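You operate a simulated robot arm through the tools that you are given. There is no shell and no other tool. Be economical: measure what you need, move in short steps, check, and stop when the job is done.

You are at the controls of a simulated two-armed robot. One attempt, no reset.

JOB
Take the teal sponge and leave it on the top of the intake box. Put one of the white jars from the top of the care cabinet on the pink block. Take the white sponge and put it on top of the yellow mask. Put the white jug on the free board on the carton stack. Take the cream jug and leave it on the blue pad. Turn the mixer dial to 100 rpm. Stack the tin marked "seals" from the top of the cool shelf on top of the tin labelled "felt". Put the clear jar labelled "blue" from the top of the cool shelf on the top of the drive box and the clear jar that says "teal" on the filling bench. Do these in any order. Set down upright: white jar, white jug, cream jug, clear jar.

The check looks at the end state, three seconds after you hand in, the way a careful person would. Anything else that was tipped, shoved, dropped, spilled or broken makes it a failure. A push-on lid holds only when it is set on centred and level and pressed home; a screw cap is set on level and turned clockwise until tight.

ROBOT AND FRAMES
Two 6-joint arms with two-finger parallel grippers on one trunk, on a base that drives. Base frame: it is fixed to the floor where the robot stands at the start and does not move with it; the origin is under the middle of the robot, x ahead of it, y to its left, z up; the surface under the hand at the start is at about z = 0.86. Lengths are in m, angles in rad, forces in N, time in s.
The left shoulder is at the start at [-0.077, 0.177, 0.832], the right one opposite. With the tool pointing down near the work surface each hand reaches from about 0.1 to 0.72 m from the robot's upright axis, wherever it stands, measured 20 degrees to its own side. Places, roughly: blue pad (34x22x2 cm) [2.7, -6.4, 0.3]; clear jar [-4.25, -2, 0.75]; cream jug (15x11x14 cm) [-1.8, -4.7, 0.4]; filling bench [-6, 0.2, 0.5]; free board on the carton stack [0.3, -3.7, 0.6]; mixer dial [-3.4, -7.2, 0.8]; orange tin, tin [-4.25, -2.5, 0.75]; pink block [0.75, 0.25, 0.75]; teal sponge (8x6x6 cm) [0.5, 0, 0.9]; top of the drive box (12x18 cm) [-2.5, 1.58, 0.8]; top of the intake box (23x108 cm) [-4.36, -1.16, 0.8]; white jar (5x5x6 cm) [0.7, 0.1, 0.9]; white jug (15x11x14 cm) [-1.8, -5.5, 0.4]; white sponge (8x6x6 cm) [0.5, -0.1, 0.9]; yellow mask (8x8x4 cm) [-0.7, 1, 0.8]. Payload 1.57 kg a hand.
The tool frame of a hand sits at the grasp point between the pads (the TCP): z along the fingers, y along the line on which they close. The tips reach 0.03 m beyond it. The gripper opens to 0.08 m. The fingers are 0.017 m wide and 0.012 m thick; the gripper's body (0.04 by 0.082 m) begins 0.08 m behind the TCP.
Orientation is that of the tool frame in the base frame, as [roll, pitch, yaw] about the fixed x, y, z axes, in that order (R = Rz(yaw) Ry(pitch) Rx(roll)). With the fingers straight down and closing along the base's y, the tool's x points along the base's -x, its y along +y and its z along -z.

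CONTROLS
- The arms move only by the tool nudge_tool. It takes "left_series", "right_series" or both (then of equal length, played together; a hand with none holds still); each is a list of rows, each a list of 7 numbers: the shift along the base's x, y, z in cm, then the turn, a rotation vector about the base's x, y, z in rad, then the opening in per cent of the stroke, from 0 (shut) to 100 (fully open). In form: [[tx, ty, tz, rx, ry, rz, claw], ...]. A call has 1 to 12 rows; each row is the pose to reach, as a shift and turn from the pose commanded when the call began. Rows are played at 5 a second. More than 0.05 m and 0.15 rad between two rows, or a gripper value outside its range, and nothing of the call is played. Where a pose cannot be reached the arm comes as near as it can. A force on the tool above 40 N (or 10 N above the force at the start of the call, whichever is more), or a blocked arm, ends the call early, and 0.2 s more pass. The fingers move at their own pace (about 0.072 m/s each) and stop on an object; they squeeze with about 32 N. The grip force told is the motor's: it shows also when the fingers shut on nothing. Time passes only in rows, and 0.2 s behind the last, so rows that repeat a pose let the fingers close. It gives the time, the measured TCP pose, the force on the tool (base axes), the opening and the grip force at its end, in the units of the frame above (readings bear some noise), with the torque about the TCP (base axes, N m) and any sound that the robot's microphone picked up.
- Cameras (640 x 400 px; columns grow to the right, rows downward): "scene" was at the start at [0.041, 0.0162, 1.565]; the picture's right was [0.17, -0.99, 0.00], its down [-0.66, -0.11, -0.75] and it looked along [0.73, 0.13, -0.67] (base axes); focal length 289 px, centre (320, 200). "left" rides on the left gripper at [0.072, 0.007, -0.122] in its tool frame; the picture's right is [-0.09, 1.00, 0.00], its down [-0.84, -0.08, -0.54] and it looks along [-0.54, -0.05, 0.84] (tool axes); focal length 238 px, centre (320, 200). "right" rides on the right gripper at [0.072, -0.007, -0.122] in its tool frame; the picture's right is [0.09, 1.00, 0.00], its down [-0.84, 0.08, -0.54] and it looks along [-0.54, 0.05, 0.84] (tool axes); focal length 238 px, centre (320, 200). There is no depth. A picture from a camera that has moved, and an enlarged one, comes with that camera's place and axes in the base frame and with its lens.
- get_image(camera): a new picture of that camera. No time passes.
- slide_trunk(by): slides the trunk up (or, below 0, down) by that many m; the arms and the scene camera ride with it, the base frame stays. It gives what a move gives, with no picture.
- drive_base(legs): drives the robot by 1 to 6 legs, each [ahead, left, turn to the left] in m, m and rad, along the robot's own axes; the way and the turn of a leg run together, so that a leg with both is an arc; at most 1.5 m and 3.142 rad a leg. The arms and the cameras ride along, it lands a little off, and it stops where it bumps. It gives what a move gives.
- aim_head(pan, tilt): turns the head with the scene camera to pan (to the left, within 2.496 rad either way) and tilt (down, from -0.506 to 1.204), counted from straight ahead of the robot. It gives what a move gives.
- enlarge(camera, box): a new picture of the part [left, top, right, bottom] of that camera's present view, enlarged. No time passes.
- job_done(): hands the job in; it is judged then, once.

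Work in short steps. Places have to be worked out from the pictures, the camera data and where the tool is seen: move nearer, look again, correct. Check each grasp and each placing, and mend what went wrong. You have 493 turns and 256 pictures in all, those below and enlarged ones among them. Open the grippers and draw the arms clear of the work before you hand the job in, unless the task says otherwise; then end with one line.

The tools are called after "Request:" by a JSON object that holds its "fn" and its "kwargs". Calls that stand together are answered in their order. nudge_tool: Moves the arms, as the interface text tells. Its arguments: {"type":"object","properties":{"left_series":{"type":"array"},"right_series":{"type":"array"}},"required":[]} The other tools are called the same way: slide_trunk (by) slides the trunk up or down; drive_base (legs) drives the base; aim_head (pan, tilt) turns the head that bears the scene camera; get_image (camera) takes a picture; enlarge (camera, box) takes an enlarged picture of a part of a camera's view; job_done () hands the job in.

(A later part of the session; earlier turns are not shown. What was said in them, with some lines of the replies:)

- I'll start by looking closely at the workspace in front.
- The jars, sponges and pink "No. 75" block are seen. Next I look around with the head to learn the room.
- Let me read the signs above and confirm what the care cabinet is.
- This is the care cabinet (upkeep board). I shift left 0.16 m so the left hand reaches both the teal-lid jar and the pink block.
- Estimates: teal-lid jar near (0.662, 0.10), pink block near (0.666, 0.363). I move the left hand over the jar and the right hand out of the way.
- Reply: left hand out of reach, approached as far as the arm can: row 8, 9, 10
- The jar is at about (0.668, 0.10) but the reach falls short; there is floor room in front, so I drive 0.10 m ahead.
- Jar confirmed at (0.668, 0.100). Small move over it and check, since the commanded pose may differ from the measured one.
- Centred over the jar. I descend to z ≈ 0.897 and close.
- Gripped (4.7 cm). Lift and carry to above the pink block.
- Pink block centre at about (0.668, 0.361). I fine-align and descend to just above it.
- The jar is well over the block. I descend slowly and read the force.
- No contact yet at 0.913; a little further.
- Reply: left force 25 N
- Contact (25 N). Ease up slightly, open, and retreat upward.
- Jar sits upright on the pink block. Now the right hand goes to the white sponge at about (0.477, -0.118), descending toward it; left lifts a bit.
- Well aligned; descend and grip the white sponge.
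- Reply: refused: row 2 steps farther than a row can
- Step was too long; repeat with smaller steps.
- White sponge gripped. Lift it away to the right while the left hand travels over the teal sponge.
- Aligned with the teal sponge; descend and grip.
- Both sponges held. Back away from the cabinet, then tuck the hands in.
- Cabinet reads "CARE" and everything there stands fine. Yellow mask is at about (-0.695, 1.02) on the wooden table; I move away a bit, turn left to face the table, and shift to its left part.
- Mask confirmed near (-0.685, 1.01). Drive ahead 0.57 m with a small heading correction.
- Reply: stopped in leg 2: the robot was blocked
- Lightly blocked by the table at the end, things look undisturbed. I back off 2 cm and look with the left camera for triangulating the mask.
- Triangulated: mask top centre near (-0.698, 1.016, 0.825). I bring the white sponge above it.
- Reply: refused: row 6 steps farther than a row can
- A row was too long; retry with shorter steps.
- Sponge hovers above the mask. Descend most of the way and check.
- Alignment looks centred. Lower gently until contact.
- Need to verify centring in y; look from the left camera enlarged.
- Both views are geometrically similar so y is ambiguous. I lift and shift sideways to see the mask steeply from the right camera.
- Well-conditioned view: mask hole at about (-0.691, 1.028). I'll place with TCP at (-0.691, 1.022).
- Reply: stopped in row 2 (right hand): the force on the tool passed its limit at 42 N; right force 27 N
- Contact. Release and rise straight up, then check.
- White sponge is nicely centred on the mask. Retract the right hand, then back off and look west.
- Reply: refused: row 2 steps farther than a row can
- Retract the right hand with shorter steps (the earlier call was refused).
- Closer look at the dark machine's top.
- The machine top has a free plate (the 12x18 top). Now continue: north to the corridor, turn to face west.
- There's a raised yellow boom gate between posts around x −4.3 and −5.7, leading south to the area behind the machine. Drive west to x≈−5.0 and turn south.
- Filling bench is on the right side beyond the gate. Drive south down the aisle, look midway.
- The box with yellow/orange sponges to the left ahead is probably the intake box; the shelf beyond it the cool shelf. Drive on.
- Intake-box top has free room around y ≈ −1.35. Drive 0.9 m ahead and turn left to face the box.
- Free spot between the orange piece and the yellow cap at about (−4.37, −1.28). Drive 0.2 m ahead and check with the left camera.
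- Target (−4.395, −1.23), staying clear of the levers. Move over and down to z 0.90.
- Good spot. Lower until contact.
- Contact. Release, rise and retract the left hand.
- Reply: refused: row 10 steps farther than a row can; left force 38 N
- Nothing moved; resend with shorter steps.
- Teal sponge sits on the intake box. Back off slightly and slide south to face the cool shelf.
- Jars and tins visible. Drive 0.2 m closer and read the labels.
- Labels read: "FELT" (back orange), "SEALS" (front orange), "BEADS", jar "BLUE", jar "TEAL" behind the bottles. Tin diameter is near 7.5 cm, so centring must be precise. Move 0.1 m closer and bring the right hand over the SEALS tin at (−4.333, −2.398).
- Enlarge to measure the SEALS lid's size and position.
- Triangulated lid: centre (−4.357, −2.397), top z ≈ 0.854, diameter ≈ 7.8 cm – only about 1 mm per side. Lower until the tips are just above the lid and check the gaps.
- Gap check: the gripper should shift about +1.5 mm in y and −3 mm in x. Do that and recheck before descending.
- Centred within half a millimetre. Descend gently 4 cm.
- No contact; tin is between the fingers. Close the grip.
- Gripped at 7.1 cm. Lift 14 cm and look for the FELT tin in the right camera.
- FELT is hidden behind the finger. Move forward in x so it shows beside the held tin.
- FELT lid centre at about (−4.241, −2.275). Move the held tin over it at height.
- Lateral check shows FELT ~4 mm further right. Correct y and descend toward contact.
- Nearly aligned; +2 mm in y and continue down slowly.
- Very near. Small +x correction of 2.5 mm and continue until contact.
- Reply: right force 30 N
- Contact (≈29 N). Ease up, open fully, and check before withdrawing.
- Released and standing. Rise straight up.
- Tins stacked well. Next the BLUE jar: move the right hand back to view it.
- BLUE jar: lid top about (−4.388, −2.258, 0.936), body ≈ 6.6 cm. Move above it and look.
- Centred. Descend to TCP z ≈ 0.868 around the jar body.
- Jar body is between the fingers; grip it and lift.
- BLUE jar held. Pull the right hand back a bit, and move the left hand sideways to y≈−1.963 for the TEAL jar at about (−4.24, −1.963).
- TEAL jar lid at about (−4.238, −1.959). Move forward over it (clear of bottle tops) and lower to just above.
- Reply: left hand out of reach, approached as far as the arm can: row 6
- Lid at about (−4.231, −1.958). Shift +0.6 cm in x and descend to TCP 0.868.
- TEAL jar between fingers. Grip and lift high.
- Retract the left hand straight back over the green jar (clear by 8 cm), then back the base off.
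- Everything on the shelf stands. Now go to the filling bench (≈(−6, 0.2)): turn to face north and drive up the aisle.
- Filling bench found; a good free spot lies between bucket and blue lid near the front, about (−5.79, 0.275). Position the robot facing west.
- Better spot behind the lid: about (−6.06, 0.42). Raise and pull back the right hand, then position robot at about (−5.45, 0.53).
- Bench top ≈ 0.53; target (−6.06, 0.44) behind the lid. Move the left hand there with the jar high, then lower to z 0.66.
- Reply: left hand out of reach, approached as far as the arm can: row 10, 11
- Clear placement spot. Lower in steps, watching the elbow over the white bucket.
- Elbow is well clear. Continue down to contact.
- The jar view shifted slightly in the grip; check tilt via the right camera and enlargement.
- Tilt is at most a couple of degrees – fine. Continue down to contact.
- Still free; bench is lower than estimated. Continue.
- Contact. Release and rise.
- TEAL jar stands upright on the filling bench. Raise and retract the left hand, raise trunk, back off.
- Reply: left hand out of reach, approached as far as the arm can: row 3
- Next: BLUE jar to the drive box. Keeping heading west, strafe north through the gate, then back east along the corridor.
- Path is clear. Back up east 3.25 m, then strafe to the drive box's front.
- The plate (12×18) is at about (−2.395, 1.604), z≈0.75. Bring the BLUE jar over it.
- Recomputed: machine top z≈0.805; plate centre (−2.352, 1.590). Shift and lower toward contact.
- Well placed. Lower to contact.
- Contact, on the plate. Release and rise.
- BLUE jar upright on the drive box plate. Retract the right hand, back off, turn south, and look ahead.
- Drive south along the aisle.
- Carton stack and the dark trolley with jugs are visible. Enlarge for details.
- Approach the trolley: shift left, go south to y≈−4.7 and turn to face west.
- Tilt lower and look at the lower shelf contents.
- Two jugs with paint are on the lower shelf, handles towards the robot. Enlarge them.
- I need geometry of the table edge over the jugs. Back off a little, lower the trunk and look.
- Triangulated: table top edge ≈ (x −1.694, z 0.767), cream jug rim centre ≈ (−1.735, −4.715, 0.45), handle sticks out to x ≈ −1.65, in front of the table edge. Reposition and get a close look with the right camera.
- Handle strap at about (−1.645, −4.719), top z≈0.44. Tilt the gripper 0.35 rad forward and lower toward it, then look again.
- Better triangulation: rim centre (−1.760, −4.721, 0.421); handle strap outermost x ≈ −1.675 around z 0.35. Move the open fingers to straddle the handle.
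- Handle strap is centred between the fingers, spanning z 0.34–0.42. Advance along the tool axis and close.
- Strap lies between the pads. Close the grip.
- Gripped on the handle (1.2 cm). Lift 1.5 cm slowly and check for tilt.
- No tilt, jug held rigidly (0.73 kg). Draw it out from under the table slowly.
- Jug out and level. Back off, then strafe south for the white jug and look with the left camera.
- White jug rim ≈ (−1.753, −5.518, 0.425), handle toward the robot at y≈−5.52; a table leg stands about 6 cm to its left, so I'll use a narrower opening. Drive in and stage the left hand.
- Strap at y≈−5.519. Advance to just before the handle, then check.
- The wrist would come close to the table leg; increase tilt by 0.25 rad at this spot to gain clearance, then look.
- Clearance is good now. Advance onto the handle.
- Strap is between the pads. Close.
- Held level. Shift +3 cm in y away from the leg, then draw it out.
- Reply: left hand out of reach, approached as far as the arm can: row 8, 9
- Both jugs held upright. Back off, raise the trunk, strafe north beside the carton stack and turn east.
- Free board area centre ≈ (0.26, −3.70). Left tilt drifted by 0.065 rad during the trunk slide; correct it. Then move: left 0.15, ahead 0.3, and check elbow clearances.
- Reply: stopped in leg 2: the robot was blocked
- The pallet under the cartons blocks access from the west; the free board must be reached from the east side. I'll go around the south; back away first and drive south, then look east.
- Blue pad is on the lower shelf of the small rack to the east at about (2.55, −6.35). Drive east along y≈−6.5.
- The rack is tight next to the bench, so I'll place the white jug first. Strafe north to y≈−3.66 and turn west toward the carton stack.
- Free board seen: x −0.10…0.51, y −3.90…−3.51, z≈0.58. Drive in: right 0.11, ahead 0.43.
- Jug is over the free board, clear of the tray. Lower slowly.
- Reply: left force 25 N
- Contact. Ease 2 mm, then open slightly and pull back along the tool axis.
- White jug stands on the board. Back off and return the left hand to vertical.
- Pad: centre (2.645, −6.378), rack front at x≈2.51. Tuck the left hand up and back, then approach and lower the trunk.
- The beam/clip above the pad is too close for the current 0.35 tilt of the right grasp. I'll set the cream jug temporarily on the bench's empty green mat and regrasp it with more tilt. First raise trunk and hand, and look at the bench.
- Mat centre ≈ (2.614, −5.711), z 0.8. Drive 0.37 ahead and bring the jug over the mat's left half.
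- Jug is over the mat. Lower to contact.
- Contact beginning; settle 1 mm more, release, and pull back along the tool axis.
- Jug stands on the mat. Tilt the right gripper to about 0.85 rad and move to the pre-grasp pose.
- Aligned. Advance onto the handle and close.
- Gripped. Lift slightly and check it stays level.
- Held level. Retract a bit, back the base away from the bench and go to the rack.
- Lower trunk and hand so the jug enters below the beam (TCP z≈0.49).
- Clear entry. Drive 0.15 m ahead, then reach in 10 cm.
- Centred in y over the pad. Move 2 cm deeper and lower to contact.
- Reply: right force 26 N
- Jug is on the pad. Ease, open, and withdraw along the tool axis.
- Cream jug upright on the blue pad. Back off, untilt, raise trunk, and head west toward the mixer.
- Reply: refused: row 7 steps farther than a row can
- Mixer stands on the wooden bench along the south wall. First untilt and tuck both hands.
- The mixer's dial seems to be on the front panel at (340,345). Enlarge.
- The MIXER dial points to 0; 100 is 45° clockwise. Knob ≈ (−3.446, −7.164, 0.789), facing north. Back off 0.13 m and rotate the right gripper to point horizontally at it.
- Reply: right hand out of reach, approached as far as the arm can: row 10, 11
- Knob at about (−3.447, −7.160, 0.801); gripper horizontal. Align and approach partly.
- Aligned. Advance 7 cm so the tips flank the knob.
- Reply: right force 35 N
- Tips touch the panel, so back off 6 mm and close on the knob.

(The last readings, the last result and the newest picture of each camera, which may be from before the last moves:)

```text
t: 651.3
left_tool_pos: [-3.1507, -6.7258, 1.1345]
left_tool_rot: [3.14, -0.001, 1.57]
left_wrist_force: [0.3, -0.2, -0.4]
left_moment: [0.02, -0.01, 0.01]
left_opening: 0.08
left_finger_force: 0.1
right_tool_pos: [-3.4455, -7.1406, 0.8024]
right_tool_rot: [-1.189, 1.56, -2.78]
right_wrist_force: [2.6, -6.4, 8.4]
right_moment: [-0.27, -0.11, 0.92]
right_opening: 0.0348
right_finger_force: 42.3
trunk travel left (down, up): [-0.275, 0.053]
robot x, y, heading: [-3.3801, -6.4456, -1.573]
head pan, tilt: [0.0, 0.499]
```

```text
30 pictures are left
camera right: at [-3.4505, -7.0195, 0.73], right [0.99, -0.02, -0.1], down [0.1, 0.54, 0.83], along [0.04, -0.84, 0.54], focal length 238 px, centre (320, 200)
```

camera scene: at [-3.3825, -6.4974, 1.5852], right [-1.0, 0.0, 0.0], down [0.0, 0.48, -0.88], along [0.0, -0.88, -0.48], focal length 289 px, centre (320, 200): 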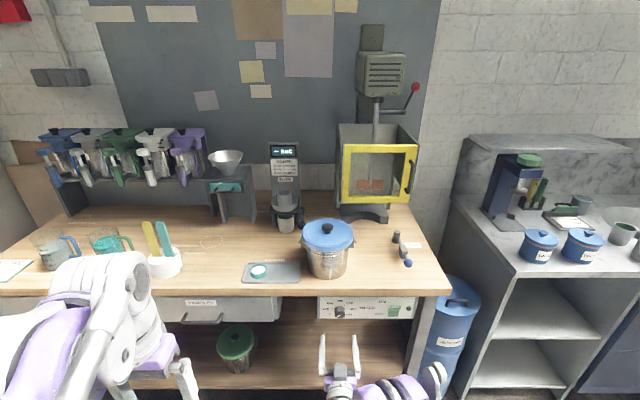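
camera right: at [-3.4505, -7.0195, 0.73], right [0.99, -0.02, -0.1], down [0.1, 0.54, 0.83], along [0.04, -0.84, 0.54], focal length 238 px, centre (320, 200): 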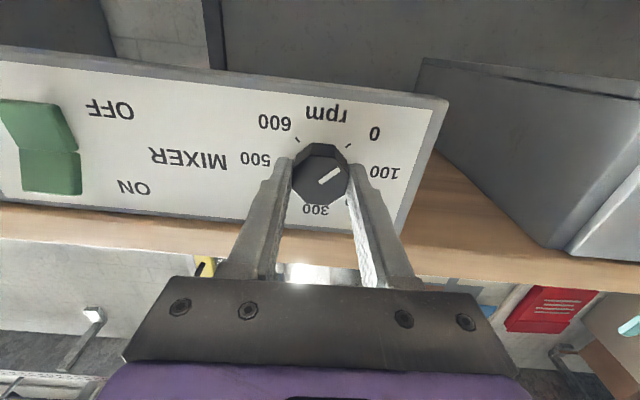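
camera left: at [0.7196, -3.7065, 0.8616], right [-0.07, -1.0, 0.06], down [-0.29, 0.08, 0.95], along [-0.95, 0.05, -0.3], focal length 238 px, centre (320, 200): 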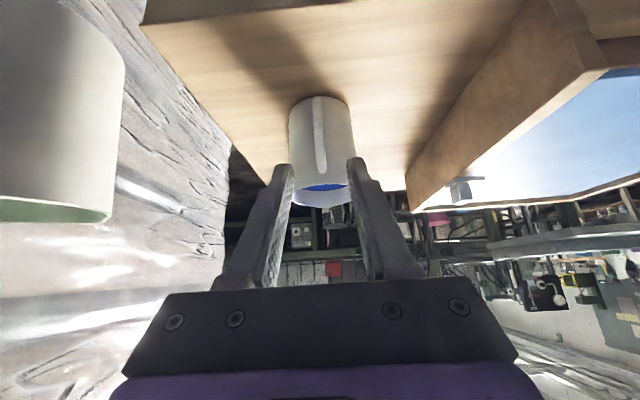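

Gripped. Turn 45° clockwise (−0.785 rad about y).

Request:
{"fn": "nudge_tool", "kwargs": {"right_series": [[0, 0, 0, 0, -0.13, 0, 30], [0, 0, 0, 0, -0.26, 0, 30], [0, 0, 0, 0, -0.39, 0, 30], [0, 0, 0, 0, -0.52, 0, 30], [0, 0, 0, 0, -0.655, 0, 30], [0, 0, 0, 0, -0.785, 0, 30], [0, 0, 0, 0, -0.785, 0, 30]]}}

Request:
{"fn": "enlarge", "kwargs": {"camera": "scene", "box": [310, 290, 370, 340]}}

Request:
{"fn": "get_image", "kwargs": {"camera": "right"}}

```text
t: 652.9
left_tool_pos: [-3.1517, -6.7244, 1.1341]
left_tool_rot: [3.14, 0.0, 1.572]
left_wrist_force: [-0.1, -0.4, -0.5]
left_moment: [0.01, 0.01, 0.0]
left_opening: 0.0799
left_finger_force: 0.2
right_tool_pos: [-3.4473, -7.1406, 0.8017]
right_tool_rot: [1.586, 0.795, -0.008]
right_wrist_force: [6.8, -15.6, 22.0]
right_moment: [-1.51, -0.02, 0.2]
right_opening: 0.0351
right_finger_force: 41.9
trunk travel left (down, up): [-0.275, 0.053]
robot x, y, heading: [-3.3818, -6.4457, -1.573]
head pan, tilt: [0.0, 0.499]
```

```text
8.00 times, centred on (340, 315) of scene
camera zoom: at [-3.3814, -6.4952, 1.5853], right [-1.0, 0.0, 0.0], down [0.0, 0.48, -0.88], along [0.0, -0.88, -0.48], focal length 2314 px, centre (160, -720)
```

zoom: 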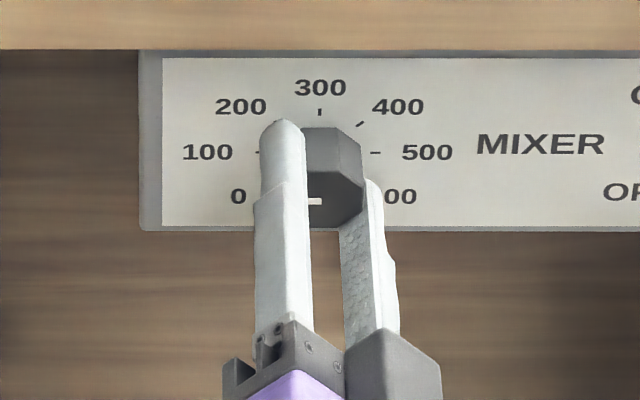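

```text
28 pictures are left
camera right: at [-3.3986, -7.0195, 0.7478], right [0.77, -0.02, 0.63], down [-0.52, 0.54, 0.66], along [-0.36, -0.84, 0.41], focal length 238 px, centre (320, 200)
```

right: 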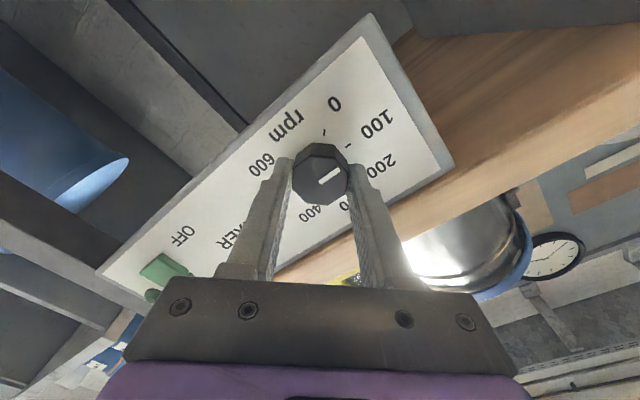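

Pointer now points toward 100. Release and retract to verify.

Request:
{"fn": "nudge_tool", "kwargs": {"right_series": [[0, 0, 0, 0, 0, 0, 60], [0, 0, 0, 0, 0, 0, 90], [0, 0, 0, 0, 0, 0, 90], [0, 3, 0, 0, 0, 0, 90], [0, 7, 0, 0, 0, 0, 90], [0, 11, 0, 0, 0, 0, 90]]}}

Request:
{"fn": "enlarge", "kwargs": {"camera": "scene", "box": [310, 290, 370, 340]}}

Request:
{"fn": "get_image", "kwargs": {"camera": "right"}}

```text
t: 654.3
left_tool_pos: [-3.1514, -6.726, 1.1337]
left_tool_rot: [3.139, -0.002, 1.571]
left_wrist_force: [0.0, 0.0, 0.5]
left_moment: [0.05, 0.0, -0.04]
left_opening: 0.0799
left_finger_force: 0.2
right_tool_pos: [-3.4455, -7.0383, 0.8055]
right_tool_rot: [1.59, 0.797, -0.005]
right_wrist_force: [-0.4, -0.9, -0.6]
right_moment: [-0.02, -0.04, 0.03]
right_opening: 0.072
right_finger_force: 0.0
right hand out of reach, approached as far as the arm can: row 6
trunk travel left (down, up): [-0.275, 0.053]
robot x, y, heading: [-3.3804, -6.4485, -1.565]
head pan, tilt: [0.0, 0.499]
```

```text
8.00 times, centred on (340, 315) of scene
camera zoom: at [-3.3824, -6.4956, 1.5852], right [-1.0, 0.0, 0.0], down [0.0, 0.48, -0.88], along [0.0, -0.88, -0.48], focal length 2314 px, centre (160, -720)
```

zoom: 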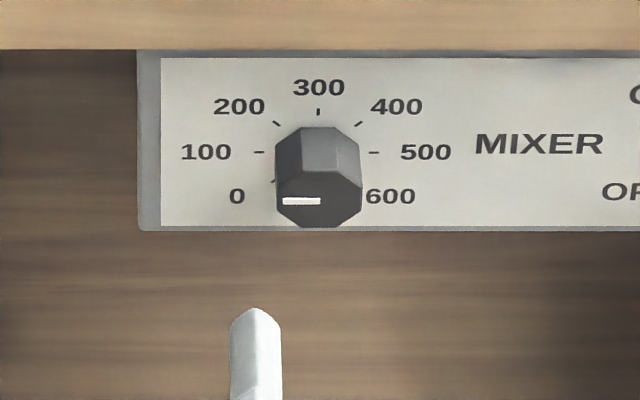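

```text
26 pictures are left
camera right: at [-3.3972, -6.9164, 0.7515], right [0.78, -0.02, 0.63], down [-0.52, 0.54, 0.66], along [-0.36, -0.84, 0.41], focal length 238 px, centre (320, 200)
```

right: 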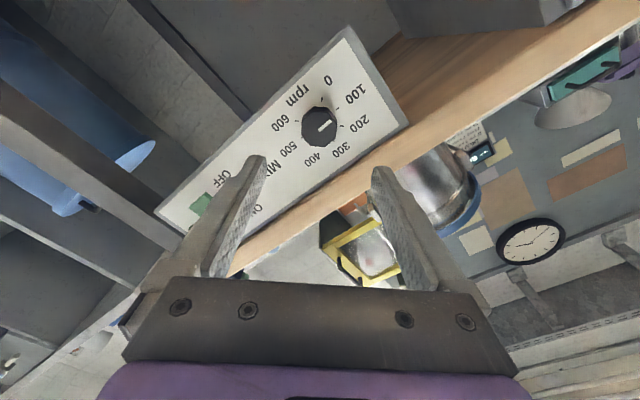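

Dial reads exactly 100. Back off a little with grippers open and check.

Request:
{"fn": "drive_base", "kwargs": {"legs": [[-0.15, 0, 0]]}}

Request:
{"fn": "get_image", "kwargs": {"camera": "scene"}}

```text
t: 655.7
left_tool_pos: [-3.1511, -6.5759, 1.135]
left_tool_rot: [3.142, -0.002, 1.571]
left_wrist_force: [-1.2, 0.0, 0.3]
left_moment: [0.0, 0.0, 0.02]
left_opening: 0.0801
left_finger_force: 0.1
right_tool_pos: [-3.4463, -6.8893, 0.8058]
right_tool_rot: [1.59, 0.795, -0.004]
right_wrist_force: [0.0, 0.1, 0.6]
right_moment: [0.02, 0.0, 0.01]
right_opening: 0.0719
right_finger_force: 0.1
trunk travel left (down, up): [-0.275, 0.053]
robot x, y, heading: [-3.3831, -6.3008, -1.569]
head pan, tilt: [0.0, 0.499]
```

```text
25 pictures are left
camera scene: at [-3.3827, -6.3466, 1.5853], right [-1.0, 0.0, 0.0], down [0.0, 0.48, -0.88], along [0.0, -0.88, -0.48], focal length 289 px, centre (320, 200)
```

scene: 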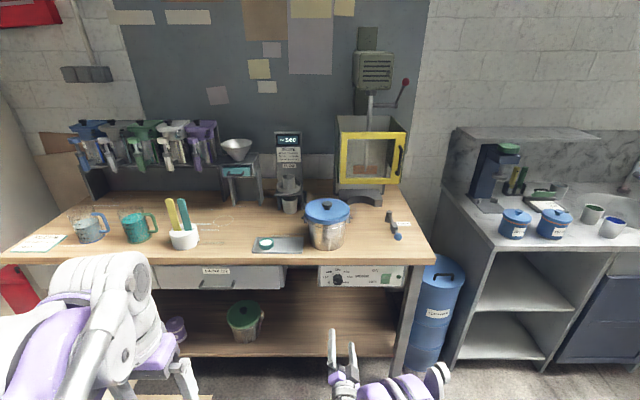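

All the tasks are placed and checked, the dial reads 100, and the grippers are open and clear. Handing in.

Request:
{"fn": "job_done", "kwargs": {}}

```text
The job is handed in.
```

All the items are placed and the mixer dial points to 100 rpm; I checked each placement in the camera pictures before handing in.
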